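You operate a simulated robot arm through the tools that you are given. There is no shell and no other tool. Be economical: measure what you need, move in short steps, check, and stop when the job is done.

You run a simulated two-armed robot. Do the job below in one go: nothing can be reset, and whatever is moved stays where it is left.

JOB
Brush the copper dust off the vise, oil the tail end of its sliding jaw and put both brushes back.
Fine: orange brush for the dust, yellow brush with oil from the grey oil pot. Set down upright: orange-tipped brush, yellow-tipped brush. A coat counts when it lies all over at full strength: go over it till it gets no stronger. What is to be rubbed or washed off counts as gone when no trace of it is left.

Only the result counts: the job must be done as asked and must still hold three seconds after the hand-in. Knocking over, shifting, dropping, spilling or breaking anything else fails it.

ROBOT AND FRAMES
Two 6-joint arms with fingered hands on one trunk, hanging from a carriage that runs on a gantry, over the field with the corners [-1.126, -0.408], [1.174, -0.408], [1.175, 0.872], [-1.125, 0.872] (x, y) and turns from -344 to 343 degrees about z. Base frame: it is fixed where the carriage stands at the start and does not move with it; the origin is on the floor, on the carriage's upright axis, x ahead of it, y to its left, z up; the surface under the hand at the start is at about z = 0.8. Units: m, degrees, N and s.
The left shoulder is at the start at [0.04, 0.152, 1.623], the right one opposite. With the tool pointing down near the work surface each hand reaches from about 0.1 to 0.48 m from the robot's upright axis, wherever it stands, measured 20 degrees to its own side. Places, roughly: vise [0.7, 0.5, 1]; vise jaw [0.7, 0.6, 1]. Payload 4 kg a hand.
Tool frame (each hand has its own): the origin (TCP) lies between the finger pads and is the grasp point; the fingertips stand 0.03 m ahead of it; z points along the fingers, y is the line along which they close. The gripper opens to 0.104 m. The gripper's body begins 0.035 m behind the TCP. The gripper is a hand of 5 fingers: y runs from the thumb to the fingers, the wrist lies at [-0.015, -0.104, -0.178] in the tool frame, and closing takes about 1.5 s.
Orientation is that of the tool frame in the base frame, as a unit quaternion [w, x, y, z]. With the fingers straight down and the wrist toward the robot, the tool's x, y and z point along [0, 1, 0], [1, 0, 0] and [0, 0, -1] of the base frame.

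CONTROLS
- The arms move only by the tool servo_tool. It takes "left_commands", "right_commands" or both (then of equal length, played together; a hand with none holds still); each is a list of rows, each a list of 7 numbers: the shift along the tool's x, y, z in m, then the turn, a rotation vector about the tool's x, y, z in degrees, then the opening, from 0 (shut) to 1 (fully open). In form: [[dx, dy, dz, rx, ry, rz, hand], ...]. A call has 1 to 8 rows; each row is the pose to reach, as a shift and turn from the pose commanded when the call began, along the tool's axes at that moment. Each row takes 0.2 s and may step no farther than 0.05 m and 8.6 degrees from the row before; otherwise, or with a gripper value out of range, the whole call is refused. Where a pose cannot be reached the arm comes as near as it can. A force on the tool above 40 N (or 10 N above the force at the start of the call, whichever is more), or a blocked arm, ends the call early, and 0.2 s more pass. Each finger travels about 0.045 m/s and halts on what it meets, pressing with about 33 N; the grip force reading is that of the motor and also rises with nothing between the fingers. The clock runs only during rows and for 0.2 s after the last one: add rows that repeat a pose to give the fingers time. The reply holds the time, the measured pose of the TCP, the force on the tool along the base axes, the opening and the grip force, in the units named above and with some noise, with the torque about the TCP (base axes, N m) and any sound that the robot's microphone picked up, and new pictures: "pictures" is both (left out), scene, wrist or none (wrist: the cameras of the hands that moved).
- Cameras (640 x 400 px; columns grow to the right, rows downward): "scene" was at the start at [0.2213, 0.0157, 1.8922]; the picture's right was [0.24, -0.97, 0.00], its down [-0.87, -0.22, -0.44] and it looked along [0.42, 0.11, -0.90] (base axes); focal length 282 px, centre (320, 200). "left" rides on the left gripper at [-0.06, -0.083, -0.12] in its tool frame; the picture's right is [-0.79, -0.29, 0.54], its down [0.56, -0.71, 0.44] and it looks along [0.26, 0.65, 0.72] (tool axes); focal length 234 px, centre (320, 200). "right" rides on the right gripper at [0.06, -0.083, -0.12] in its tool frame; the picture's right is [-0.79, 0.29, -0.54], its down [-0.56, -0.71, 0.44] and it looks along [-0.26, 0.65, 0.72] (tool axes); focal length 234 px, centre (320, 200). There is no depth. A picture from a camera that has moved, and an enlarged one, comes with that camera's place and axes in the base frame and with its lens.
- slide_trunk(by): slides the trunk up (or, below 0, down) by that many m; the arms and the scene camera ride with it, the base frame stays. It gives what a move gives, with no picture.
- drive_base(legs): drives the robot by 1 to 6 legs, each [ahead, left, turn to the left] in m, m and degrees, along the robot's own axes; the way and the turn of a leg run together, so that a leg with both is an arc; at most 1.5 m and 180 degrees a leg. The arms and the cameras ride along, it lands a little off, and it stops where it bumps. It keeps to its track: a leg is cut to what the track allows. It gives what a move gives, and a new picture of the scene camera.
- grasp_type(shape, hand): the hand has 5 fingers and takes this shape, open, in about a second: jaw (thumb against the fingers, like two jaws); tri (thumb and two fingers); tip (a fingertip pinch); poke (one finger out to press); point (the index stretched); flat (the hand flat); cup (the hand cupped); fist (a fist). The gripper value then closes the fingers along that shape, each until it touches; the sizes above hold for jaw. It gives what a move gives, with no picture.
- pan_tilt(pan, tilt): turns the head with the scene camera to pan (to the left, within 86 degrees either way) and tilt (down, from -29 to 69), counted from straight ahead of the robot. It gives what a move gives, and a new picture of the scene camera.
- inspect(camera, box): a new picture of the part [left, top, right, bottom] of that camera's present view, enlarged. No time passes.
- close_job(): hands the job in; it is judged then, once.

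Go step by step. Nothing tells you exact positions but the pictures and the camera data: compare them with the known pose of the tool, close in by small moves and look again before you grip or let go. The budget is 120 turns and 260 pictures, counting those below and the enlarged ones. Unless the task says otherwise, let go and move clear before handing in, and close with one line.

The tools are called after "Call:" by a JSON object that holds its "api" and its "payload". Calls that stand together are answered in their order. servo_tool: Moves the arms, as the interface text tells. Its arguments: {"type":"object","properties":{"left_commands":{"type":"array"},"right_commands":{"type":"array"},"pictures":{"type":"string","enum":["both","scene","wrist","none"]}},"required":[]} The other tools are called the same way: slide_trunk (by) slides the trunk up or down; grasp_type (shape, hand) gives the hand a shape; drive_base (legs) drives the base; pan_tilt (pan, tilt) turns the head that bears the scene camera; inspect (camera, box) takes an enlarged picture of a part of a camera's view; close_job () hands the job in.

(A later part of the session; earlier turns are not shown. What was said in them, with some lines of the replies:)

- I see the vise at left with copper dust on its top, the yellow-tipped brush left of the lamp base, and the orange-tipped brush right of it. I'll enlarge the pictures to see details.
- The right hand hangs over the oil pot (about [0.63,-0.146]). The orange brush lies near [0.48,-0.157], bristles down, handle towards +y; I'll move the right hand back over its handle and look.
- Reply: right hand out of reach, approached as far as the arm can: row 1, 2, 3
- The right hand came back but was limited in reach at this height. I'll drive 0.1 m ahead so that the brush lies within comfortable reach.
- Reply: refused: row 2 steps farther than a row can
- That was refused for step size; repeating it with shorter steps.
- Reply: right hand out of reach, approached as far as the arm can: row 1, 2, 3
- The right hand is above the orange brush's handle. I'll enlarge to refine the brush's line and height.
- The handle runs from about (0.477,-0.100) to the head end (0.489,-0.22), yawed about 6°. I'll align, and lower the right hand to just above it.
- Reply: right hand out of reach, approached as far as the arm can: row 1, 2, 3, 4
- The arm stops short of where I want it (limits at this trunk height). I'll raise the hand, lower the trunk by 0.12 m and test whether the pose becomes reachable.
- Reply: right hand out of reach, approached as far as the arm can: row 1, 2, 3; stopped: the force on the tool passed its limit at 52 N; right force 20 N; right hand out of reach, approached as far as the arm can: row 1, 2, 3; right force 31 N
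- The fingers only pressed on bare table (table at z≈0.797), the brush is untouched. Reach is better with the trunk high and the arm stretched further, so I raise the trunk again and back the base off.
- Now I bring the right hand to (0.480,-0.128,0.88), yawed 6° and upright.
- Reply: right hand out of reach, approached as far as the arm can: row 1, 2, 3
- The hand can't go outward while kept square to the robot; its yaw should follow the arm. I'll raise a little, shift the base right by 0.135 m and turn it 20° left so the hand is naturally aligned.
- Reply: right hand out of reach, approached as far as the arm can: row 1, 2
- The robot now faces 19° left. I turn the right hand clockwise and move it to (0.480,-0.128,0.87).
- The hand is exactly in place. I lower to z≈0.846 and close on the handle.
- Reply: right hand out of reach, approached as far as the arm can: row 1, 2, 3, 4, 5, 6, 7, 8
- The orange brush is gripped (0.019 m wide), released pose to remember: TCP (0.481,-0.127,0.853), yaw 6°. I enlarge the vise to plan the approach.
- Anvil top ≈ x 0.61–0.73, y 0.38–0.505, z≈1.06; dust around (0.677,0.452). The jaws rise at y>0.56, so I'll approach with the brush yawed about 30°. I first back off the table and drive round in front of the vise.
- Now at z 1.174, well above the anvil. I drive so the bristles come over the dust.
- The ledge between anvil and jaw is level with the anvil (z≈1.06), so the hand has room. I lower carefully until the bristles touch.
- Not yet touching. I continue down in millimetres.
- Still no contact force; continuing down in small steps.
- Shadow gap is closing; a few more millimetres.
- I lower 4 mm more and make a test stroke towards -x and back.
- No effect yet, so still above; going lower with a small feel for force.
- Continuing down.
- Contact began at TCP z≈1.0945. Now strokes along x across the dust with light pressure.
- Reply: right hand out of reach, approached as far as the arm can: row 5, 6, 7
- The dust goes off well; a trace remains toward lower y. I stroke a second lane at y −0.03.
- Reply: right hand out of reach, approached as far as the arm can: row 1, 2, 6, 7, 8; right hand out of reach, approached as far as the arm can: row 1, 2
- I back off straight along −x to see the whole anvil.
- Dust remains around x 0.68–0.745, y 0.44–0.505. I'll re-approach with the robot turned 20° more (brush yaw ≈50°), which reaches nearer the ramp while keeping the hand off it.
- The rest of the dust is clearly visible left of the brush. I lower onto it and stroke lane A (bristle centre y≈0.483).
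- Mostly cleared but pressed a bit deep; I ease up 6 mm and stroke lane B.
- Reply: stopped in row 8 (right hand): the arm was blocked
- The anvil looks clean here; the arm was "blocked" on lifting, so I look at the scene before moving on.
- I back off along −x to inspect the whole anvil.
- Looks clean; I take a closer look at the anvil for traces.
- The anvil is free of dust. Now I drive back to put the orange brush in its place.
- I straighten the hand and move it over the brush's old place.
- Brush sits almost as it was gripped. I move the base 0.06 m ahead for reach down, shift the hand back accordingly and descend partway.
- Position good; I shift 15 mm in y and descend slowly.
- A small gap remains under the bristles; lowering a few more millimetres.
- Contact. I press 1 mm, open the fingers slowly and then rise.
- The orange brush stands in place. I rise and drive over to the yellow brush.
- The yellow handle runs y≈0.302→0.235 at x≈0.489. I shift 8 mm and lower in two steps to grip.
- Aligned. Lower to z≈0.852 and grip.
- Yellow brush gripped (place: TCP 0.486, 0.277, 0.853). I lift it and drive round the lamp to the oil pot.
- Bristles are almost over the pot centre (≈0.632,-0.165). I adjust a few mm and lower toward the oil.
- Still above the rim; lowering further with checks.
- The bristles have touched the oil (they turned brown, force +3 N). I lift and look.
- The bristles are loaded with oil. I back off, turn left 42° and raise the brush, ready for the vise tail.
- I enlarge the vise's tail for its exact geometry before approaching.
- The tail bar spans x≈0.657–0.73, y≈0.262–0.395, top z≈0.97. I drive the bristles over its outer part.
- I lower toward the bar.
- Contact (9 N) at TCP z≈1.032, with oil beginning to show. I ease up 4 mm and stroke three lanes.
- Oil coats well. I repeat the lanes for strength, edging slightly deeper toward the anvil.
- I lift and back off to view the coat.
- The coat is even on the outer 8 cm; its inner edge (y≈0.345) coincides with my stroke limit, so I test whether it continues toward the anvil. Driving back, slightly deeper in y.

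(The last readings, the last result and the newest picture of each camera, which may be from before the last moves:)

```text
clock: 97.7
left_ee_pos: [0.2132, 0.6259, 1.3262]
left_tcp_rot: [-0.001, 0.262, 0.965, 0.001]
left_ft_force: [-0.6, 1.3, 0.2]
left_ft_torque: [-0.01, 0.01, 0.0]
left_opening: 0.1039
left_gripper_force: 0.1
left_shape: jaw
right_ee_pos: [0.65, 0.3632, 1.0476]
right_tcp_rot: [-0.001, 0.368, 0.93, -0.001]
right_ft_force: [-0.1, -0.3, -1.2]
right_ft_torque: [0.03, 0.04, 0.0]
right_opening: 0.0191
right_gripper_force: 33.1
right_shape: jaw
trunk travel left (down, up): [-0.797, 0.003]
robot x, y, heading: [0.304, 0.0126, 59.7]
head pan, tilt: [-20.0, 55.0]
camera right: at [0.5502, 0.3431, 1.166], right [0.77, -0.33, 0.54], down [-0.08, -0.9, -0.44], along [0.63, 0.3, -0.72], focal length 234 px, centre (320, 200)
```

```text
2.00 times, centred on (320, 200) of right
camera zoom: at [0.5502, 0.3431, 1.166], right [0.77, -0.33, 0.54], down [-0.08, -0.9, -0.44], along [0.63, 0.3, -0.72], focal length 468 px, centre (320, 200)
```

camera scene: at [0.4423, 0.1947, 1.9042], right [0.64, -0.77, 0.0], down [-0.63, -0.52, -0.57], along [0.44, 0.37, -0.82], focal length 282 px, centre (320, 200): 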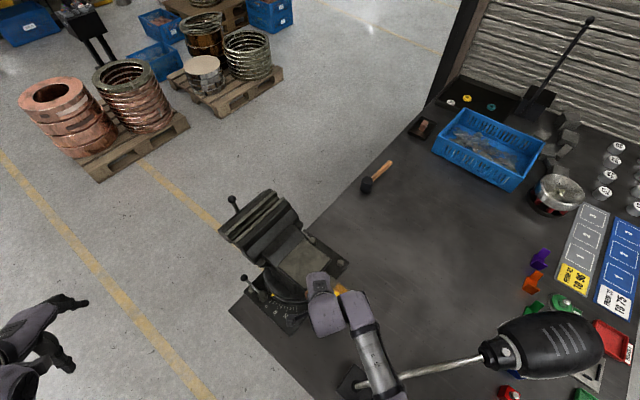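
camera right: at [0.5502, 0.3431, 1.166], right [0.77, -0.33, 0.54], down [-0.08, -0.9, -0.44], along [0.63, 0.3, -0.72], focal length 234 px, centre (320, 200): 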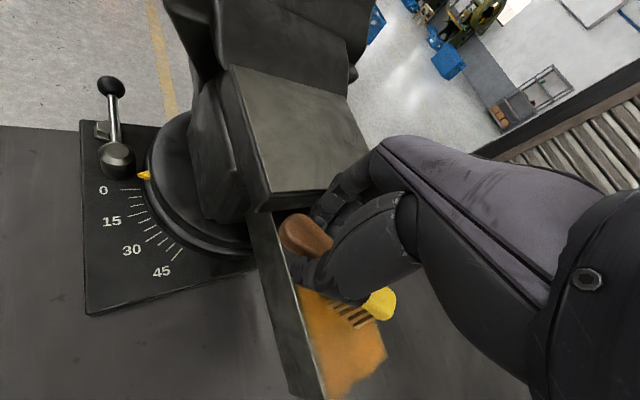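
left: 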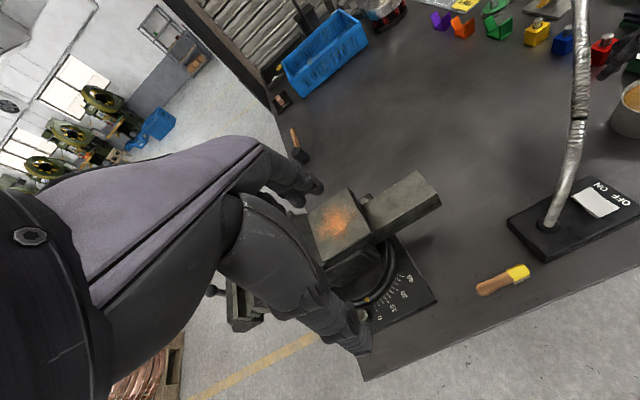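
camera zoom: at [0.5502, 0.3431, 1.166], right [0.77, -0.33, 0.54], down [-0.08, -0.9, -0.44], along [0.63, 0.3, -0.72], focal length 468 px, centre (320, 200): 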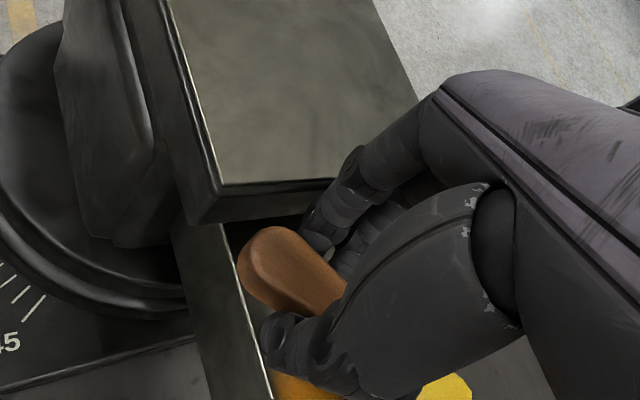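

Fingers have about 1 cm to the anvil face. I lower and stroke 7 mm deeper to see if the coat extends.

Call:
{"api": "servo_tool", "payload": {"right_commands": [[0.0024, 0.0025, 0.008, 0, 0, 0, 0], [0.0048, 0.0051, 0.0125, 0, 0, 0, 0], [0.0223, -0.0114, 0.0125, 0, 0, 0, 0], [0.0048, 0.0051, 0.0125, 0, 0, 0, 0], [-0.0127, 0.0216, 0.0125, 0, 0, 0, 0], [0.0048, 0.0051, 0.0125, 0, 0, 0, 0], [0.0223, -0.0114, 0.0125, 0, 0, 0, 0], [0.0048, 0.0051, 0.0125, 0, 0, 0, 0]], "pictures": "none"}}

Call:
{"api": "servo_tool", "payload": {"right_commands": [[0, 0, -0.03, 0, 0, 0, 0], [0, 0, -0.05, 0, 0, 0, 0]], "pictures": "none"}}

Call:
{"api": "drive_base", "payload": {"legs": [[-0.1451, 0.1465, 0]]}}

Call:
{"api": "inspect", "payload": {"camera": "scene", "box": [328, 220, 388, 270]}}

```text
clock: 99.5
left_ee_pos: [0.2126, 0.6228, 1.3237]
left_tcp_rot: [-0.001, 0.262, 0.965, -0.002]
left_ft_force: [0.0, 0.6, 0.1]
left_ft_torque: [0.01, -0.02, -0.05]
left_opening: 0.1038
left_gripper_force: 0.2
left_shape: jaw
right_ee_pos: [0.6468, 0.3652, 1.0327]
right_tcp_rot: [0.0, 0.367, 0.93, -0.003]
right_ft_force: [-6.5, -26.2, 8.0]
right_ft_torque: [0.43, -0.13, -0.14]
right_opening: 0.0173
right_gripper_force: 32.7
right_shape: jaw
trunk travel left (down, up): [-0.797, 0.003]
robot x, y, heading: [0.3025, 0.0125, 59.5]
head pan, tilt: [-20.0, 55.0]
```

```text
clock: 100.1
left_ee_pos: [0.2138, 0.6259, 1.3246]
left_tcp_rot: [0.0, 0.263, 0.965, 0.0]
left_ft_force: [0.2, 0.8, -0.3]
left_ft_torque: [-0.01, 0.0, 0.03]
left_opening: 0.1037
left_gripper_force: 0.1
left_shape: jaw
right_ee_pos: [0.648, 0.3713, 1.0873]
right_tcp_rot: [-0.001, 0.368, 0.93, 0.0]
right_ft_force: [-0.2, -0.2, -0.9]
right_ft_torque: [0.03, 0.04, 0.0]
right_opening: 0.0186
right_gripper_force: 33.1
right_shape: jaw
trunk travel left (down, up): [-0.797, 0.003]
robot x, y, heading: [0.3033, 0.0127, 59.7]
head pan, tilt: [-20.0, 55.0]
```

```text
clock: 101.8
left_ee_pos: [0.0191, 0.574, 1.3247]
left_tcp_rot: [0.0, 0.263, 0.965, 0.0]
left_ft_force: [0.6, -0.5, 0.7]
left_ft_torque: [0.01, 0.01, 0.02]
left_opening: 0.1036
left_gripper_force: 0.0
left_shape: jaw
right_ee_pos: [0.4538, 0.3179, 1.0853]
right_tcp_rot: [-0.001, 0.369, 0.929, -0.001]
right_ft_force: [-0.3, 0.2, -1.0]
right_ft_torque: [0.05, 0.03, 0.0]
right_opening: 0.0188
right_gripper_force: 32.6
right_shape: jaw
trunk travel left (down, up): [-0.797, 0.003]
robot x, y, heading: [0.1045, -0.0409, 59.4]
head pan, tilt: [-20.0, 55.0]
camera scene: at [0.2469, 0.1425, 1.9042], right [0.63, -0.77, 0.0], down [-0.63, -0.52, -0.57], along [0.44, 0.36, -0.82], focal length 282 px, centre (320, 200)
```

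scene: 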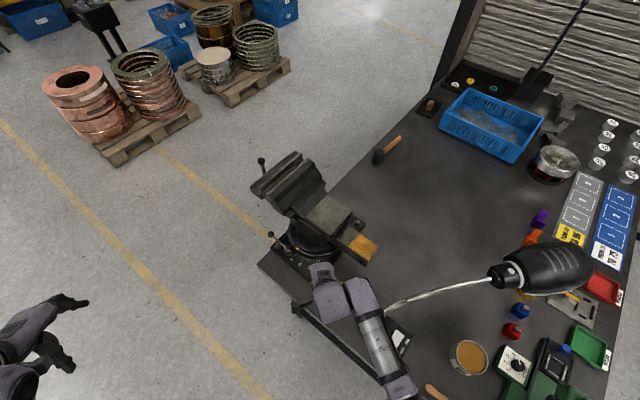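

```text
8.00 times, centred on (358, 245) of scene
camera zoom: at [0.2469, 0.1425, 1.9042], right [0.63, -0.77, 0.0], down [-0.63, -0.52, -0.57], along [0.44, 0.36, -0.82], focal length 2252 px, centre (16, -160)
```

zoom: 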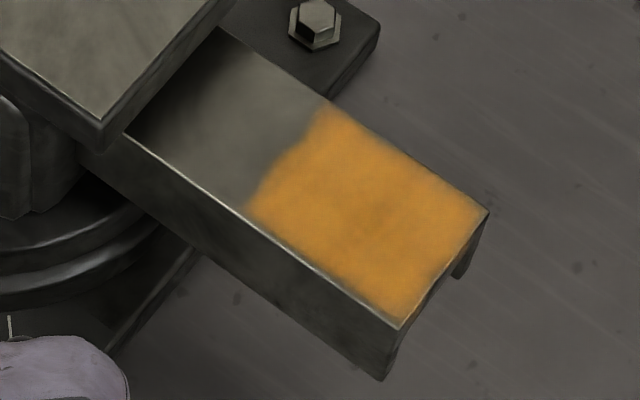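

The boundary didn't move, so that is the patch's true edge. One more full pass to be sure of full strength, then compare.

Call:
{"api": "drive_base", "payload": {"legs": [[0.1028, -0.1693, 0]]}}

Call:
{"api": "servo_tool", "payload": {"right_commands": [[0, 0, 0.025, 0, 0, 0, 0], [0, 0, 0.045, 0, 0, 0, 0], [0, 0, 0.05, 0, 0, 0, 0]], "pictures": "none"}}

Call:
{"api": "inspect", "payload": {"camera": "right", "box": [200, 160, 440, 360]}}

```text
clock: 103.3
left_ee_pos: [0.2192, 0.5743, 1.3253]
left_tcp_rot: [-0.001, 0.264, 0.965, 0.0]
left_ft_force: [0.9, 0.8, 0.5]
left_ft_torque: [0.0, 0.0, 0.01]
left_opening: 0.1037
left_gripper_force: 0.0
left_shape: jaw
right_ee_pos: [0.6518, 0.3172, 1.086]
right_tcp_rot: [-0.001, 0.37, 0.929, -0.001]
right_ft_force: [0.4, 0.8, -0.4]
right_ft_torque: [0.0, -0.01, -0.02]
right_opening: 0.0184
right_gripper_force: 32.8
right_shape: jaw
trunk travel left (down, up): [-0.797, 0.003]
robot x, y, heading: [0.3053, -0.0388, 59.3]
head pan, tilt: [-20.0, 55.0]
camera scene: at [0.4442, 0.1424, 1.9042], right [0.63, -0.77, 0.0], down [-0.63, -0.52, -0.57], along [0.44, 0.36, -0.82], focal length 282 px, centre (320, 200)
```

scene: 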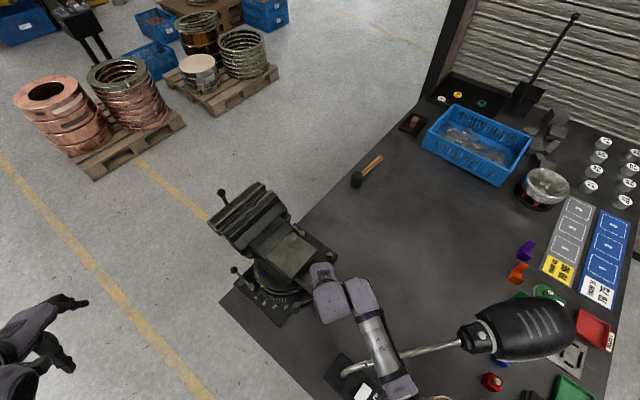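

```text
clock: 104.1
left_ee_pos: [0.2173, 0.5744, 1.3253]
left_tcp_rot: [-0.002, 0.264, 0.964, 0.001]
left_ft_force: [1.1, -0.7, -1.0]
left_ft_torque: [0.04, -0.01, -0.01]
left_opening: 0.1037
left_gripper_force: 0.0
left_shape: jaw
right_ee_pos: [0.6524, 0.317, 1.0359]
right_tcp_rot: [-0.001, 0.371, 0.929, -0.001]
right_ft_force: [-0.6, -0.2, -0.6]
right_ft_torque: [0.0, 0.04, 0.0]
right_opening: 0.0187
right_gripper_force: 32.8
right_shape: jaw
trunk travel left (down, up): [-0.797, 0.003]
robot x, y, heading: [0.3047, -0.044, 59.4]
head pan, tilt: [-20.0, 55.0]
```

```text
2.00 times, centred on (320, 260) of right
camera zoom: at [0.5515, 0.2977, 1.1538], right [0.77, -0.33, 0.54], down [-0.08, -0.9, -0.43], along [0.63, 0.29, -0.72], focal length 468 px, centre (320, 80)
```

zoom: 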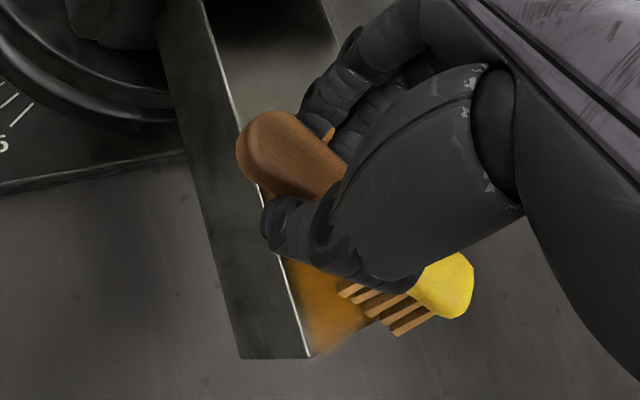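

Call:
{"api": "servo_tool", "payload": {"right_commands": [[0.0135, -0.0265, 0.003, 0, 0, 0, 0], [-0.0215, 0.0064, 0.0035, 0, 0, 0, 0], [0.0135, -0.0265, 0.0035, 0, 0, 0, 0], [0.0326, -0.0032, 0.0035, 0, 0, 0, 0], [-0.0023, 0.0297, 0.0035, 0, 0, 0, 0], [0.0326, -0.0032, 0.0035, 0, 0, 0, 0], [0.0477, 0.0128, 0.0035, 0, 0, 0, 0], [0.0128, 0.0457, 0.0035, 0, 0, 0, 0]], "pictures": "none"}}

Call:
{"api": "servo_tool", "payload": {"right_commands": [[0.0349, -0.0329, 0, 0, 0, 0, 0], [0.0, 0.0, 0, 0, 0, 0, 0], [-0.0165, -0.0175, 0, 0, 0, 0, 0], [0.0184, -0.0504, 0, 0, 0, 0, 0], [-0.0165, -0.0175, 0, 0, 0, 0, 0], [-0.036, -0.038, 0, 0, 0, 0, 0], [0.0, -0.072, 0, 0, 0, 0, 0], [-0.036, -0.038, 0, 0, 0, 0, 0]], "pictures": "none"}}

Call:
{"api": "servo_tool", "payload": {"right_commands": [[0, 0, -0.03, 0, 0, 0, 0], [0, 0, -0.05, 0, 0, 0, 0]], "pictures": "none"}}

Call:
{"api": "drive_base", "payload": {"legs": [[-0.1028, 0.1693, 0]]}}

Call:
{"api": "inspect", "payload": {"camera": "scene", "box": [328, 220, 388, 270]}}

```text
clock: 105.9
left_ee_pos: [0.2185, 0.5749, 1.3245]
left_tcp_rot: [0.0, 0.265, 0.964, 0.0]
left_ft_force: [0.1, -0.2, -0.2]
left_ft_torque: [0.01, -0.01, -0.01]
left_opening: 0.1039
left_gripper_force: 0.0
left_shape: jaw
right_ee_pos: [0.6747, 0.3595, 1.0313]
right_tcp_rot: [0.0, 0.37, 0.929, 0.0]
right_ft_force: [0.7, -0.5, 3.2]
right_ft_torque: [-0.11, -0.1, 0.06]
right_opening: 0.0192
right_gripper_force: 33.2
right_shape: jaw
trunk travel left (down, up): [-0.797, 0.003]
robot x, y, heading: [0.3047, -0.0365, 59.4]
head pan, tilt: [-20.0, 55.0]
```

```text
clock: 107.7
left_ee_pos: [0.2179, 0.5746, 1.3246]
left_tcp_rot: [-0.001, 0.265, 0.964, 0.0]
left_ft_force: [0.4, 0.3, 0.1]
left_ft_torque: [-0.01, -0.02, -0.01]
left_opening: 0.1038
left_gripper_force: 0.0
left_shape: jaw
right_ee_pos: [0.6723, 0.3077, 1.0304]
right_tcp_rot: [0.005, 0.372, 0.928, -0.001]
right_ft_force: [1.2, 0.1, 3.0]
right_ft_torque: [-0.05, -0.14, 0.0]
right_opening: 0.0196
right_gripper_force: 32.9
right_shape: jaw
trunk travel left (down, up): [-0.797, 0.003]
robot x, y, heading: [0.3044, -0.0431, 59.3]
head pan, tilt: [-20.0, 55.0]
```

```text
clock: 108.3
left_ee_pos: [0.2173, 0.5755, 1.3248]
left_tcp_rot: [-0.002, 0.265, 0.964, 0.001]
left_ft_force: [-0.3, 0.9, 0.6]
left_ft_torque: [-0.03, 0.02, -0.04]
left_opening: 0.1038
left_gripper_force: 0.0
left_shape: jaw
right_ee_pos: [0.6662, 0.3108, 1.0792]
right_tcp_rot: [0.004, 0.372, 0.928, 0.0]
right_ft_force: [-0.5, 0.1, -0.7]
right_ft_torque: [0.01, 0.02, 0.02]
right_opening: 0.0188
right_gripper_force: 32.5
right_shape: jaw
right hand out of reach, approached as far as the arm can: row 1, 2
trunk travel left (down, up): [-0.797, 0.003]
robot x, y, heading: [0.3057, -0.0438, 59.3]
head pan, tilt: [-20.0, 55.0]
```

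```text
clock: 109.9
left_ee_pos: [0.0202, 0.5752, 1.3247]
left_tcp_rot: [-0.001, 0.267, 0.964, 0.001]
left_ft_force: [-0.9, 0.6, -0.1]
left_ft_torque: [0.03, -0.02, 0.0]
left_opening: 0.1038
left_gripper_force: 0.1
left_shape: jaw
right_ee_pos: [0.4675, 0.3101, 1.0807]
right_tcp_rot: [0.003, 0.373, 0.928, 0.0]
right_ft_force: [0.7, 0.3, -1.0]
right_ft_torque: [0.04, 0.04, -0.05]
right_opening: 0.019
right_gripper_force: 32.7
right_shape: jaw
trunk travel left (down, up): [-0.797, 0.003]
robot x, y, heading: [0.1052, -0.0402, 59.2]
head pan, tilt: [-20.0, 55.0]
camera scene: at [0.245, 0.1423, 1.9042], right [0.63, -0.78, 0.0], down [-0.64, -0.52, -0.57], along [0.45, 0.36, -0.82], focal length 282 px, centre (320, 200)
```

scene: 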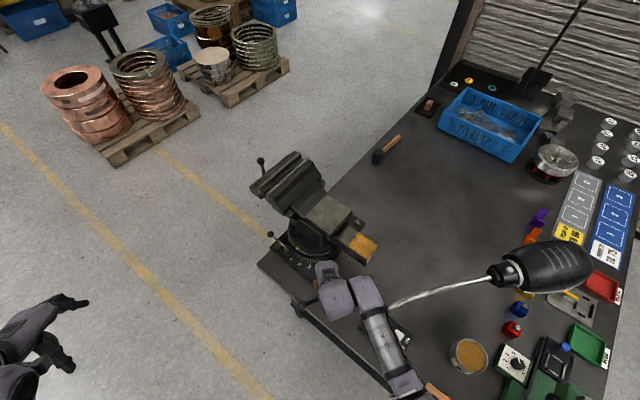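

```text
8.00 times, centred on (358, 245) of scene
camera zoom: at [0.245, 0.1423, 1.9042], right [0.63, -0.78, 0.0], down [-0.64, -0.52, -0.57], along [0.45, 0.36, -0.82], focal length 2252 px, centre (16, -160)
```

zoom: 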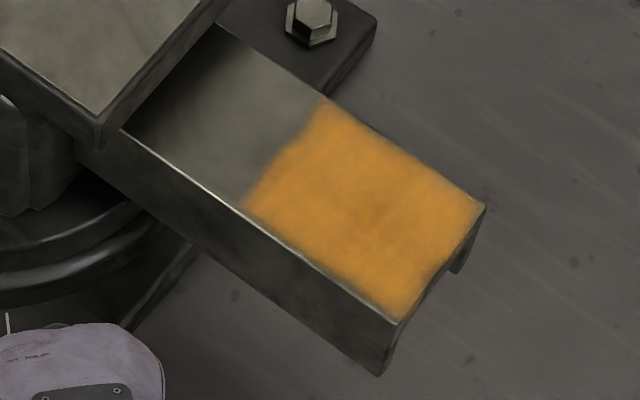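

The coat is uniform and no longer changes. To be sure the inner edge (y≈0.346) is really the patch's end, I'll yaw the hand 10° more so bristles reach ~1 cm deeper, and stroke once there.

Call:
{"api": "servo_tool", "payload": {"right_commands": [[0, 0, 0, 0, 0, -5, 0], [0, 0, 0, 0, 0, -10, 0], [0, 0, 0, 0, 0, -10, 0]], "pictures": "none"}}

Call:
{"api": "drive_base", "payload": {"legs": [[0.1424, -0.1334, 0]]}}

Call:
{"api": "inspect", "payload": {"camera": "right", "box": [200, 120, 440, 320]}}

```text
clock: 110.7
left_ee_pos: [0.0193, 0.5758, 1.3244]
left_tcp_rot: [-0.001, 0.266, 0.964, 0.0]
left_ft_force: [0.1, 0.3, 0.4]
left_ft_torque: [0.01, 0.0, 0.04]
left_opening: 0.1039
left_gripper_force: 0.1
left_shape: jaw
right_ee_pos: [0.4403, 0.3342, 1.0674]
right_tcp_rot: [0.016, 0.311, 0.95, -0.002]
right_ft_force: [0.3, -0.7, -0.7]
right_ft_torque: [0.04, 0.07, 0.02]
right_opening: 0.019
right_gripper_force: 32.8
right_shape: jaw
right hand out of reach, approached as far as the arm can: row 1, 2, 3
trunk travel left (down, up): [-0.797, 0.003]
robot x, y, heading: [0.107, -0.0396, 58.9]
head pan, tilt: [-20.0, 55.0]
```

```text
clock: 112.3
left_ee_pos: [0.2091, 0.6298, 1.3258]
left_tcp_rot: [0.001, 0.267, 0.964, 0.001]
left_ft_force: [0.2, 0.2, 0.8]
left_ft_torque: [-0.01, 0.01, -0.01]
left_opening: 0.1038
left_gripper_force: 0.1
left_shape: jaw
right_ee_pos: [0.6319, 0.3898, 1.07]
right_tcp_rot: [0.019, 0.313, 0.949, 0.003]
right_ft_force: [8.1, -1.8, 23.5]
right_ft_torque: [0.37, -0.2, -0.13]
right_opening: 0.0196
right_gripper_force: 32.8
right_shape: jaw
trunk travel left (down, up): [-0.797, 0.003]
robot x, y, heading: [0.2914, 0.0135, 58.9]
head pan, tilt: [-20.0, 55.0]
camera scene: at [0.4318, 0.1959, 1.9049], right [0.63, -0.78, 0.0], down [-0.64, -0.52, -0.58], along [0.45, 0.36, -0.82], focal length 282 px, centre (320, 200)
```

scene: 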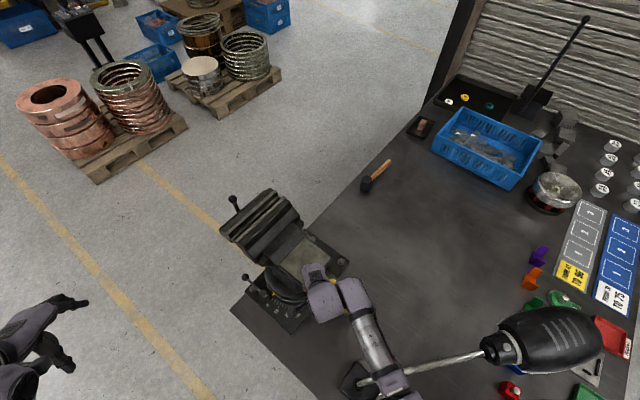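

```text
2.00 times, centred on (320, 220) of right
camera zoom: at [0.5302, 0.3591, 1.1849], right [0.79, -0.23, 0.57], down [0.05, -0.9, -0.43], along [0.62, 0.36, -0.7], focal length 468 px, centre (320, 160)
```

zoom: 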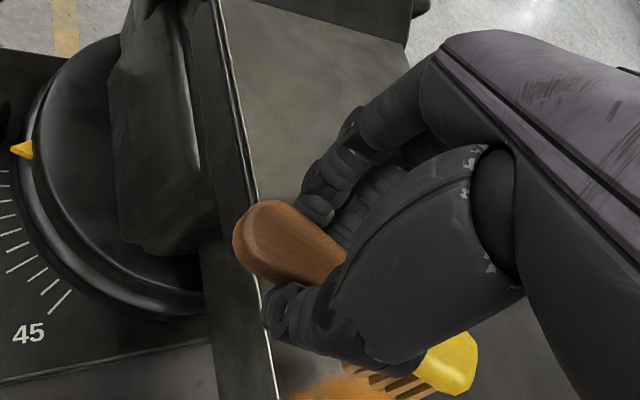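

The hand had shifted inward and its fingers touch the anvil top; I lift a little and move it to −y.

Call:
{"api": "servo_tool", "payload": {"right_commands": [[0, 0, -0.01, 0, 0, 0, 0], [-0.02, -0.002, -0.01, 0, 0, 0, 0], [-0.0408, -0.0046, -0.005, 0, 0, 0, 0], [-0.0408, -0.0046, 0.0, 0, 0, 0, 0]], "pictures": "none"}}

Call:
{"api": "inspect", "payload": {"camera": "right", "box": [200, 120, 440, 320]}}

```text
clock: 113.3
left_ee_pos: [0.2066, 0.6295, 1.3253]
left_tcp_rot: [0.0, 0.268, 0.964, 0.001]
left_ft_force: [0.4, -0.2, -0.4]
left_ft_torque: [-0.02, -0.01, -0.01]
left_opening: 0.1039
left_gripper_force: 0.0
left_shape: jaw
right_ee_pos: [0.6364, 0.3716, 1.0712]
right_tcp_rot: [0.027, 0.318, 0.948, 0.0]
right_ft_force: [0.2, -0.1, -1.0]
right_ft_torque: [0.01, 0.02, 0.01]
right_opening: 0.0187
right_gripper_force: 33.1
right_shape: jaw
right hand out of reach, approached as far as the arm can: row 2, 3, 4
trunk travel left (down, up): [-0.797, 0.003]
robot x, y, heading: [0.2915, 0.0138, 59.1]
head pan, tilt: [-20.0, 55.0]
```

```text
2.00 times, centred on (320, 220) of right
camera zoom: at [0.5328, 0.3434, 1.1848], right [0.77, -0.24, 0.59], down [0.04, -0.91, -0.42], along [0.63, 0.35, -0.69], focal length 468 px, centre (320, 160)
```

zoom: 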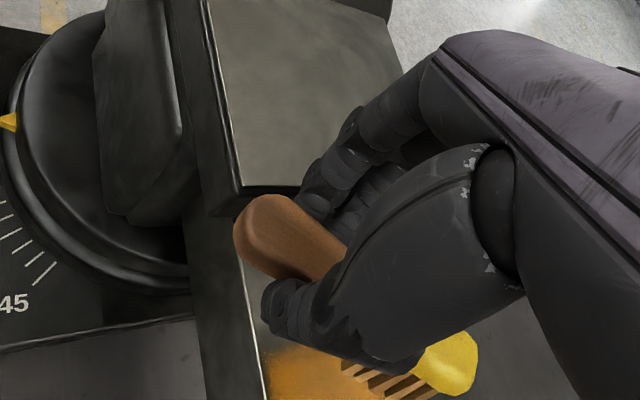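

Call:
{"api": "drive_base", "payload": {"legs": [[0.0027, -0.0215, 0]]}}

Call:
{"api": "servo_tool", "payload": {"right_commands": [[0, 0, 0.015, 0, 0, 0, 0], [0, 0, 0.03, 0, 0, 0, 0], [0, 0, 0.037, 0, 0, 0, 0], [0, 0, 0.037, 0, 0, 0, 0]], "pictures": "none"}}

Call:
{"api": "inspect", "payload": {"camera": "right", "box": [200, 120, 440, 320]}}

```text
clock: 114.1
left_ee_pos: [0.2244, 0.6211, 1.3245]
left_tcp_rot: [-0.001, 0.267, 0.964, 0.0]
left_ft_force: [-0.1, -0.1, -0.2]
left_ft_torque: [-0.02, -0.01, -0.03]
left_opening: 0.1038
left_gripper_force: 0.0
left_shape: jaw
right_ee_pos: [0.6564, 0.3629, 1.0721]
right_tcp_rot: [0.028, 0.319, 0.947, 0.001]
right_ft_force: [0.1, -0.4, -0.8]
right_ft_torque: [0.09, 0.04, 0.02]
right_opening: 0.0189
right_gripper_force: 33.2
right_shape: jaw
trunk travel left (down, up): [-0.797, 0.003]
robot x, y, heading: [0.3104, 0.0021, 59.0]
head pan, tilt: [-20.0, 55.0]
camera scene: at [0.4507, 0.1869, 1.9042], right [0.63, -0.78, 0.0], down [-0.64, -0.52, -0.57], along [0.45, 0.36, -0.82], focal length 282 px, centre (320, 200)
```

scene: 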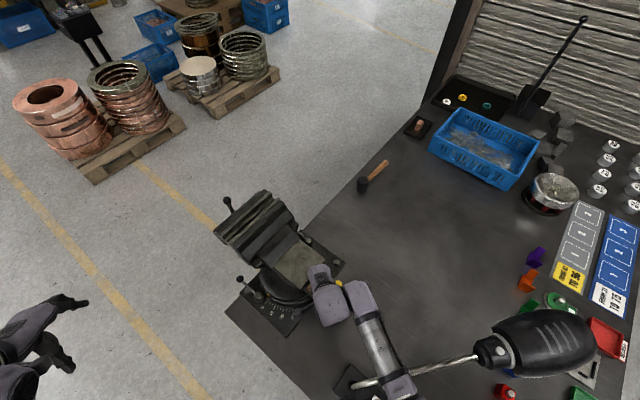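

```text
clock: 115.1
left_ee_pos: [0.2271, 0.6207, 1.3248]
left_tcp_rot: [-0.002, 0.267, 0.964, 0.0]
left_ft_force: [0.0, 0.2, -0.1]
left_ft_torque: [-0.01, 0.03, -0.03]
left_opening: 0.1041
left_gripper_force: 0.0
left_shape: jaw
right_ee_pos: [0.6566, 0.3623, 1.0341]
right_tcp_rot: [0.028, 0.318, 0.948, 0.001]
right_ft_force: [-0.1, -4.1, 0.9]
right_ft_torque: [0.13, 0.01, -0.02]
right_opening: 0.0189
right_gripper_force: 33.1
right_shape: jaw
trunk travel left (down, up): [-0.797, 0.003]
robot x, y, heading: [0.3069, 0.0008, 59.2]
head pan, tilt: [-20.0, 55.0]
```

```text
2.00 times, centred on (320, 220) of right
camera zoom: at [0.5543, 0.3339, 1.1472], right [0.77, -0.24, 0.59], down [0.04, -0.91, -0.42], along [0.63, 0.35, -0.69], focal length 468 px, centre (320, 160)
```

zoom: 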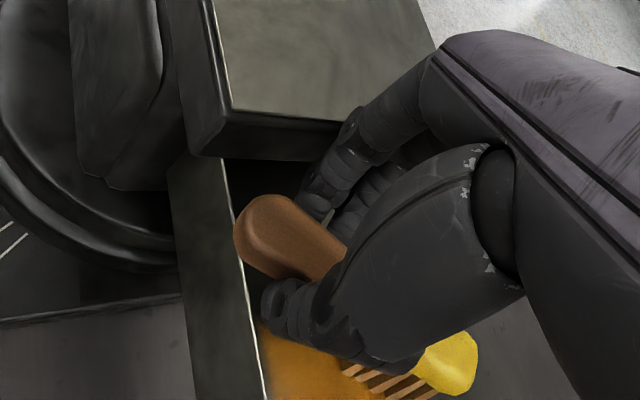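

The fingers just touch the anvil face, and the coat's inner edge is straight at y≈0.346 even where the brush went deeper, so it is the patch's own edge. I lift off and drive back toward the yellow brush's place.

Call:
{"api": "servo_tool", "payload": {"right_commands": [[-0.005, -0.005, -0.01, 0, 0, 0, 0], [-0.005, -0.005, -0.04, 0, 0, 0, 0], [-0.005, -0.005, -0.055, 0, 0, 0, 0]], "pictures": "none"}}

Call:
{"api": "drive_base", "payload": {"legs": [[-0.2054, 0.3432, 0], [0, 0, -41], [0.073, 0.2234, 0]]}}

Call:
{"api": "inspect", "payload": {"camera": "scene", "box": [250, 150, 400, 270]}}

```text
clock: 115.9
left_ee_pos: [0.2261, 0.6198, 1.3252]
left_tcp_rot: [-0.001, 0.268, 0.964, 0.0]
left_ft_force: [-0.9, 1.0, 0.2]
left_ft_torque: [0.04, 0.03, 0.02]
left_opening: 0.104
left_gripper_force: 0.0
left_shape: jaw
right_ee_pos: [0.6586, 0.3599, 1.0832]
right_tcp_rot: [0.027, 0.324, 0.946, 0.002]
right_ft_force: [0.2, 0.1, -0.9]
right_ft_torque: [0.02, 0.05, 0.02]
right_opening: 0.0188
right_gripper_force: 33.1
right_shape: jaw
right hand out of reach, approached as far as the arm can: row 3
trunk travel left (down, up): [-0.797, 0.003]
robot x, y, heading: [0.3093, -0.0008, 58.9]
head pan, tilt: [-20.0, 55.0]
```

```text
clock: 121.7
left_ee_pos: [0.2668, 0.7533, 1.325]
left_tcp_rot: [-0.002, 0.594, 0.804, 0.0]
left_ft_force: [-0.2, -0.3, -0.4]
left_ft_torque: [-0.01, -0.01, -0.01]
left_opening: 0.1043
left_gripper_force: 0.1
left_shape: jaw
right_ee_pos: [0.4145, 0.2708, 1.083]
right_tcp_rot: [0.026, 0.64, 0.768, -0.008]
right_ft_force: [-0.4, 0.2, -1.5]
right_ft_torque: [0.04, 0.0, 0.05]
right_opening: 0.0186
right_gripper_force: 32.8
right_shape: jaw
trunk travel left (down, up): [-0.797, 0.003]
robot x, y, heading: [-0.0759, 0.2385, 17.1]
head pan, tilt: [-20.0, 55.0]
camera scene: at [0.1449, 0.2823, 1.9042], right [-0.05, -1.0, 0.0], down [-0.82, 0.04, -0.57], along [0.57, -0.03, -0.82], focal length 282 px, centre (320, 200)
```

scene: 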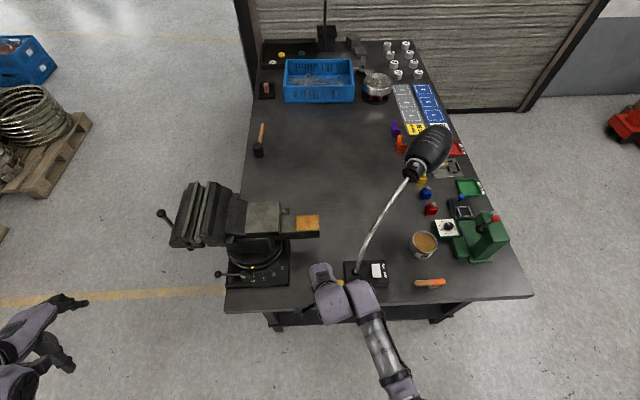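

```text
3.33 times, centred on (325, 210) of scene
camera zoom: at [0.1449, 0.2823, 1.9042], right [-0.05, -1.0, 0.0], down [-0.82, 0.04, -0.57], along [0.57, -0.03, -0.82], focal length 938 px, centre (303, 167)
```

zoom: 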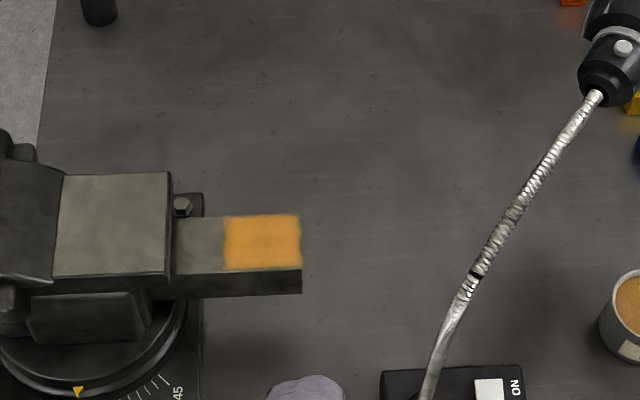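

The oil patch is a clean, even rectangle. Now I straighten and retract the hand before placing the yellow brush.

Call:
{"api": "servo_tool", "payload": {"right_commands": [[0.006, -0.024, 0.02, 0.3, 0.7, 1.2, 0], [0.012, -0.048, 0.04, 0.6, 1.4, 2.5, 0], [0.018, -0.072, 0.06, 1, 2.1, 3.8, 0], [0.024, -0.097, 0.08, 1.3, 2.8, 5, 0], [0.024, -0.097, 0.08, 1.3, 2.8, 5, 0]], "pictures": "none"}}

```text
clock: 122.9
left_ee_pos: [0.2678, 0.7539, 1.3252]
left_tcp_rot: [-0.001, 0.594, 0.805, 0.001]
left_ft_force: [1.1, -0.8, -0.4]
left_ft_torque: [0.0, -0.01, 0.01]
left_opening: 0.1038
left_gripper_force: 0.1
left_shape: jaw
right_ee_pos: [0.3182, 0.2711, 1.0001]
right_tcp_rot: [0.0, 0.673, 0.739, 0.0]
right_ft_force: [0.3, -0.8, -1.1]
right_ft_torque: [0.01, -0.02, -0.03]
right_opening: 0.0188
right_gripper_force: 33.2
right_shape: jaw
trunk travel left (down, up): [-0.797, 0.003]
robot x, y, heading: [-0.0799, 0.2392, 17.1]
head pan, tilt: [-20.0, 55.0]
```

Call:
{"api": "drive_base", "payload": {"legs": [[0.1619, -0.0435, 0]]}}

Call:
{"api": "inspect", "payload": {"camera": "right", "box": [200, 180, 440, 380]}}

```text
clock: 124.3
left_ee_pos: [0.4358, 0.762, 1.3254]
left_tcp_rot: [-0.002, 0.593, 0.805, -0.001]
left_ft_force: [0.9, 0.2, 0.6]
left_ft_torque: [-0.03, 0.04, -0.01]
left_opening: 0.1039
left_gripper_force: 0.0
left_shape: jaw
right_ee_pos: [0.4875, 0.281, 1.0013]
right_tcp_rot: [0.001, 0.673, 0.74, 0.0]
right_ft_force: [-0.6, 0.2, -0.6]
right_ft_torque: [0.07, 0.0, 0.0]
right_opening: 0.0185
right_gripper_force: 33.1
right_shape: jaw
trunk travel left (down, up): [-0.797, 0.003]
robot x, y, heading: [0.0883, 0.2469, 17.5]
head pan, tilt: [-20.0, 55.0]
camera scene: at [0.315, 0.2899, 1.9042], right [-0.05, -1.0, 0.0], down [-0.82, 0.04, -0.57], along [0.57, -0.03, -0.82], focal length 282 px, centre (320, 200)
```

scene: 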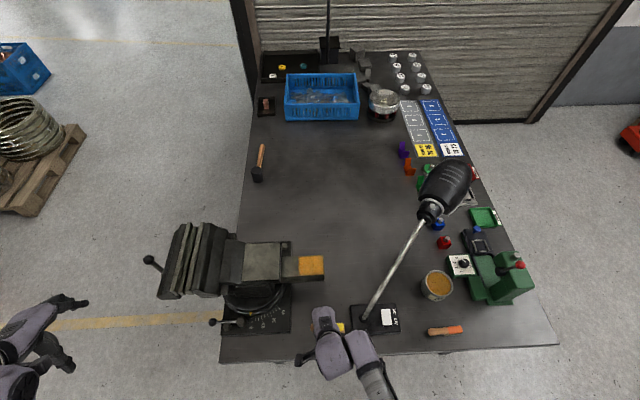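

```text
2.00 times, centred on (320, 280) of right
camera zoom: at [0.3995, 0.3328, 1.1184], right [0.36, -0.76, 0.54], down [-0.65, -0.62, -0.44], along [0.67, -0.2, -0.72], focal length 468 px, centre (320, 40)
```

zoom: 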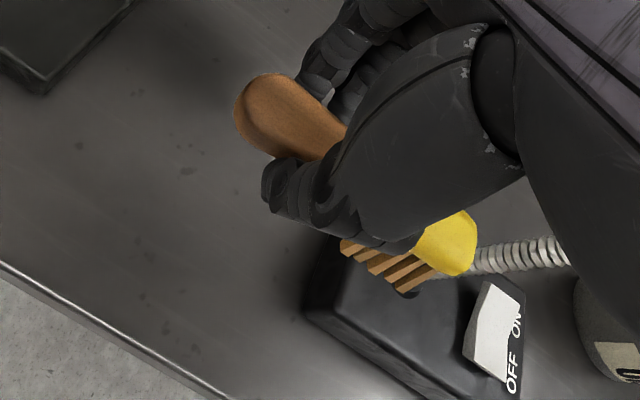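

Over the spot. Descending to just above contact.

Call:
{"api": "servo_tool", "payload": {"right_commands": [[-0.002, -0.002, 0.04, 0, 0, 0, 0], [-0.002, -0.002, 0.08, 0, 0, 0, 0], [-0.002, -0.002, 0.12, 0, 0, 0, 0], [-0.002, -0.002, 0.138, 0, 0, 0, 0], [-0.002, -0.002, 0.143, 0, 0, 0, 0], [-0.002, -0.002, 0.143, 0, 0, 0, 0]], "pictures": "none"}}

Call:
{"api": "inspect", "payload": {"camera": "right", "box": [220, 200, 420, 370]}}

```text
clock: 125.8
left_ee_pos: [0.4363, 0.7605, 1.3256]
left_tcp_rot: [-0.002, 0.593, 0.805, 0.0]
left_ft_force: [0.3, 0.3, 0.5]
left_ft_torque: [0.02, -0.02, -0.01]
left_opening: 0.1035
left_gripper_force: 0.0
left_shape: jaw
right_ee_pos: [0.4877, 0.2787, 0.8585]
right_tcp_rot: [0.001, 0.673, 0.739, 0.001]
right_ft_force: [-0.1, 0.1, -1.3]
right_ft_torque: [0.06, 0.01, 0.0]
right_opening: 0.0191
right_gripper_force: 32.5
right_shape: jaw
trunk travel left (down, up): [-0.797, 0.003]
robot x, y, heading: [0.0859, 0.2477, 17.1]
head pan, tilt: [-20.0, 55.0]
```

```text
2.35 times, centred on (320, 285) of right
camera zoom: at [0.3986, 0.3312, 0.9764], right [0.36, -0.76, 0.54], down [-0.65, -0.62, -0.44], along [0.67, -0.2, -0.72], focal length 551 px, centre (320, 0)
```

zoom: 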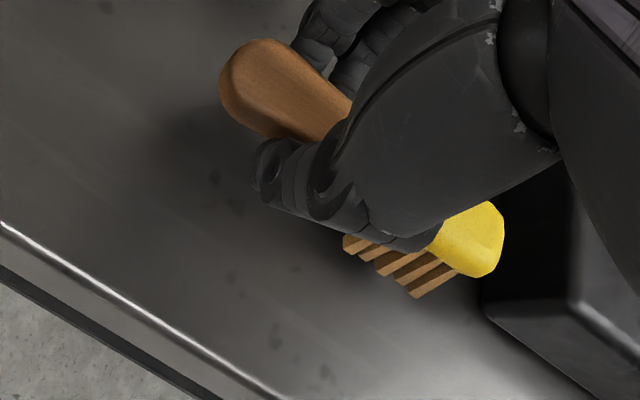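

I shift 8 mm away from the lamp base and lower to contact.

Call:
{"api": "servo_tool", "payload": {"right_commands": [[0.008, 0, 0, 0, 0, 0, 0], [0.008, 0, 0.003, 0, 0, 0, 0], [0.008, 0, 0.006, 0, 0, 0, 0], [0.008, 0, 0.006, 0, 0, 0, 0]], "pictures": "none"}}

Call:
{"api": "inspect", "payload": {"camera": "right", "box": [220, 200, 420, 370]}}

```text
clock: 126.8
left_ee_pos: [0.4375, 0.7616, 1.3243]
left_tcp_rot: [-0.002, 0.594, 0.805, 0.0]
left_ft_force: [0.3, -0.2, -0.1]
left_ft_torque: [0.04, -0.01, 0.02]
left_opening: 0.104
left_gripper_force: 0.0
left_shape: jaw
right_ee_pos: [0.4866, 0.2865, 0.8511]
right_tcp_rot: [0.0, 0.673, 0.74, 0.0]
right_ft_force: [-0.3, 0.0, -0.9]
right_ft_torque: [0.08, 0.01, -0.03]
right_opening: 0.0186
right_gripper_force: 32.8
right_shape: jaw
trunk travel left (down, up): [-0.797, 0.003]
robot x, y, heading: [0.089, 0.2417, 17.2]
head pan, tilt: [-20.0, 55.0]
```

```text
2.35 times, centred on (320, 285) of right
camera zoom: at [0.3981, 0.3388, 0.9696], right [0.36, -0.76, 0.54], down [-0.65, -0.62, -0.44], along [0.67, -0.2, -0.72], focal length 551 px, centre (320, 0)
```

zoom: 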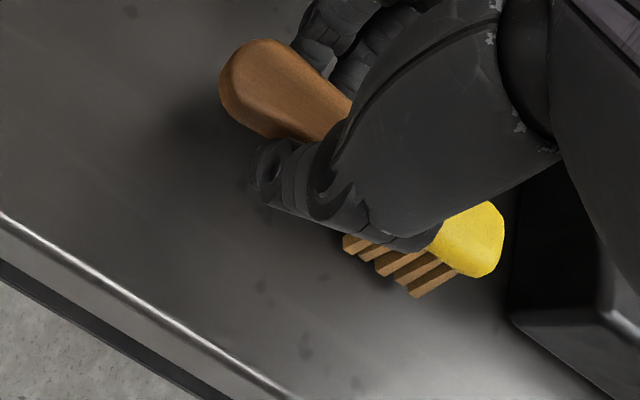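

Nearly touching; lowering a further 3–5 mm watching the force.

Call:
{"api": "servo_tool", "payload": {"right_commands": [[0, 0, 0.002, 0, 0, 0, 0], [0, 0, 0.004, 0, 0, 0, 0], [0, 0, 0.004, 0, 0, 0, 0]], "pictures": "none"}}

Call:
{"api": "inspect", "payload": {"camera": "right", "box": [220, 200, 420, 370]}}

```text
clock: 127.5
left_ee_pos: [0.436, 0.7613, 1.3261]
left_tcp_rot: [0.0, 0.594, 0.805, 0.001]
left_ft_force: [-0.8, 0.2, -0.3]
left_ft_torque: [-0.03, 0.01, -0.02]
left_opening: 0.1037
left_gripper_force: 0.0
left_shape: jaw
right_ee_pos: [0.4864, 0.288, 0.8474]
right_tcp_rot: [0.001, 0.672, 0.74, 0.0]
right_ft_force: [0.7, 1.0, 3.6]
right_ft_torque: [-0.05, 0.0, 0.03]
right_opening: 0.0189
right_gripper_force: 33.1
right_shape: jaw
trunk travel left (down, up): [-0.797, 0.003]
robot x, y, heading: [0.0866, 0.245, 17.2]
head pan, tilt: [-20.0, 55.0]
```

```text
2.35 times, centred on (320, 285) of right
camera zoom: at [0.3989, 0.3393, 0.9656], right [0.36, -0.76, 0.54], down [-0.65, -0.62, -0.44], along [0.67, -0.2, -0.72], focal length 551 px, centre (320, 0)
```

zoom: 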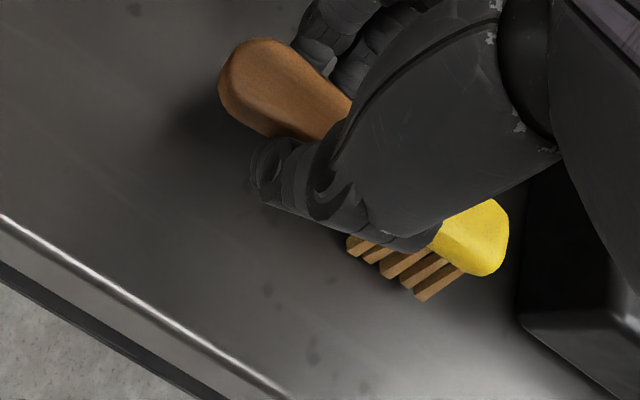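

Contact (about 5 N). I open slowly and check that it stays standing.

Call:
{"api": "servo_tool", "payload": {"right_commands": [[0, 0, -0.001, 0, 0, 0, 0], [0, 0, -0.001, 0, 0, 0, 0.21], [0, 0, -0.001, 0, 0, 0, 0.26], [0, 0, -0.001, 0, 0, 0, 0.4], [0, 0, -0.001, 0, 0, 0, 0.7], [0, 0, -0.001, 0, 0, 0, 1], [0, 0, -0.001, 0, 0, 0, 1], [0, 0, -0.001, 0, 0, 0, 1]], "pictures": "none"}}

Call:
{"api": "inspect", "payload": {"camera": "right", "box": [220, 200, 420, 370]}}

```text
clock: 129.3
left_ee_pos: [0.437, 0.761, 1.3248]
left_tcp_rot: [-0.002, 0.593, 0.805, 0.0]
left_ft_force: [-0.4, -0.8, -0.2]
left_ft_torque: [-0.02, 0.02, -0.03]
left_opening: 0.1038
left_gripper_force: 0.1
left_shape: jaw
right_ee_pos: [0.4852, 0.2859, 0.848]
right_tcp_rot: [0.0, 0.673, 0.74, 0.0]
right_ft_force: [-0.5, -0.3, -0.5]
right_ft_torque: [0.05, 0.02, 0.02]
right_opening: 0.1036
right_gripper_force: 0.0
right_shape: jaw
trunk travel left (down, up): [-0.797, 0.003]
robot x, y, heading: [0.0909, 0.2469, 17.4]
head pan, tilt: [-20.0, 55.0]
```

```text
2.35 times, centred on (320, 285) of right
camera zoom: at [0.3979, 0.3387, 0.9661], right [0.36, -0.76, 0.54], down [-0.65, -0.62, -0.44], along [0.67, -0.2, -0.72], focal length 551 px, centre (320, 0)
```

zoom: 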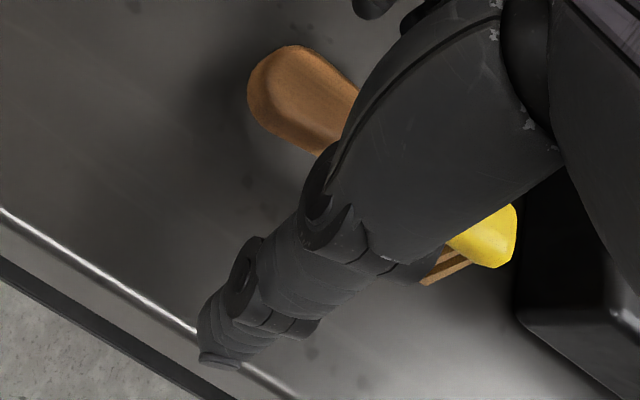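

It stands. I raise the hand, back away, and check everything.

Call:
{"api": "servo_tool", "payload": {"right_commands": [[0, 0, -0.02, 0, 0, 0, 1], [0, 0, -0.06, 0, 0, 0, 1], [0, 0, -0.1, 0, 0, 0, 1], [0, 0, -0.14, 0, 0, 0, 1]], "pictures": "none"}}

Call:
{"api": "drive_base", "payload": {"legs": [[-0.2, 0.06, 0]]}}

Call:
{"api": "inspect", "payload": {"camera": "scene", "box": [250, 240, 470, 320]}}

Call:
{"api": "inspect", "payload": {"camera": "scene", "box": [180, 170, 340, 270]}}

```text
clock: 130.3
left_ee_pos: [0.4376, 0.7613, 1.3246]
left_tcp_rot: [-0.001, 0.593, 0.805, 0.001]
left_ft_force: [-0.5, 0.2, -0.1]
left_ft_torque: [-0.01, -0.02, 0.02]
left_opening: 0.1041
left_gripper_force: 0.1
left_shape: jaw
right_ee_pos: [0.4876, 0.2844, 0.9874]
right_tcp_rot: [0.002, 0.673, 0.74, -0.001]
right_ft_force: [-0.3, -0.9, 0.2]
right_ft_torque: [-0.03, -0.01, 0.0]
right_opening: 0.1039
right_gripper_force: 0.1
right_shape: jaw
trunk travel left (down, up): [-0.797, 0.003]
robot x, y, heading: [0.0873, 0.2432, 17.4]
head pan, tilt: [-20.0, 55.0]
```

```text
clock: 132.0
left_ee_pos: [0.2309, 0.7595, 1.3245]
left_tcp_rot: [-0.002, 0.595, 0.804, 0.0]
left_ft_force: [0.1, 0.0, 0.3]
left_ft_torque: [0.02, -0.02, -0.03]
left_opening: 0.1038
left_gripper_force: 0.0
left_shape: jaw
right_ee_pos: [0.2761, 0.2809, 0.9861]
right_tcp_rot: [0.004, 0.674, 0.739, -0.003]
right_ft_force: [0.8, -0.6, -0.6]
right_ft_torque: [0.02, -0.03, -0.01]
right_opening: 0.1039
right_gripper_force: 0.2
right_shape: jaw
trunk travel left (down, up): [-0.797, 0.003]
robot x, y, heading: [-0.12, 0.2445, 16.8]
head pan, tilt: [-20.0, 55.0]
camera scene: at [0.1077, 0.2877, 1.9042], right [-0.05, -1.0, 0.0], down [-0.82, 0.04, -0.57], along [0.57, -0.03, -0.82], focal length 282 px, centre (320, 200)
```

scene: 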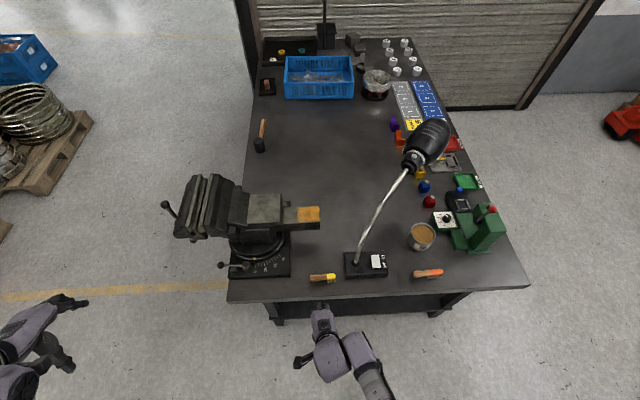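

```text
2.91 times, centred on (360, 280) of scene
camera zoom: at [0.1077, 0.2877, 1.9042], right [-0.05, -1.0, 0.0], down [-0.82, 0.04, -0.57], along [0.57, -0.03, -0.82], focal length 819 px, centre (204, -33)
```

zoom: 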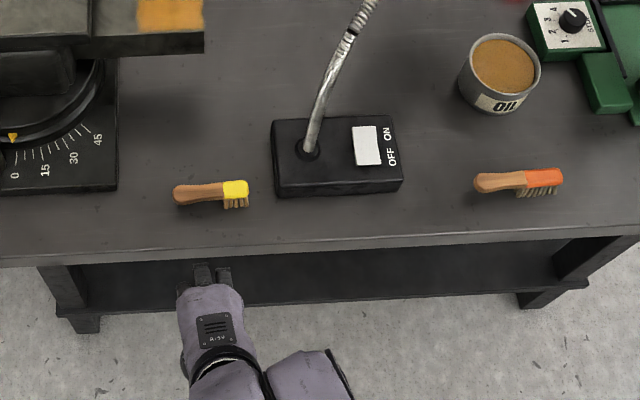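

```text
4.00 times, centred on (260, 220) of scene
camera zoom: at [0.1077, 0.2877, 1.9042], right [-0.05, -1.0, 0.0], down [-0.82, 0.04, -0.57], along [0.57, -0.03, -0.82], focal length 1126 px, centre (560, 120)
```

zoom: 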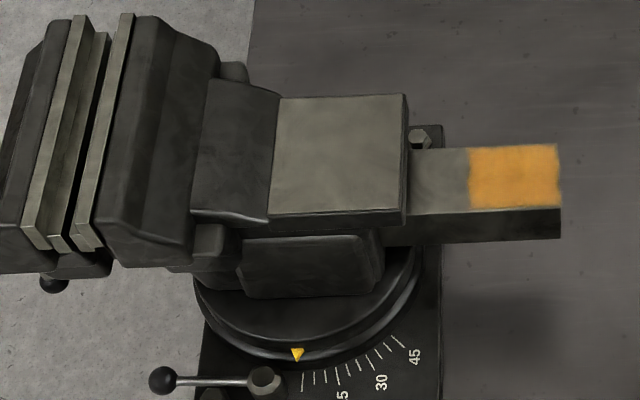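

The dust is gone, the oil lies even, both brushes stand on their bristles and nothing else has moved; I hand in.

Call:
{"api": "close_job", "payload": {}}

```text
The job is handed in.
```

The job is handed in: the copper dust is off the vise, the tail end of the sliding jaw has an even coat of oil, and both brushes stand upright in their places.
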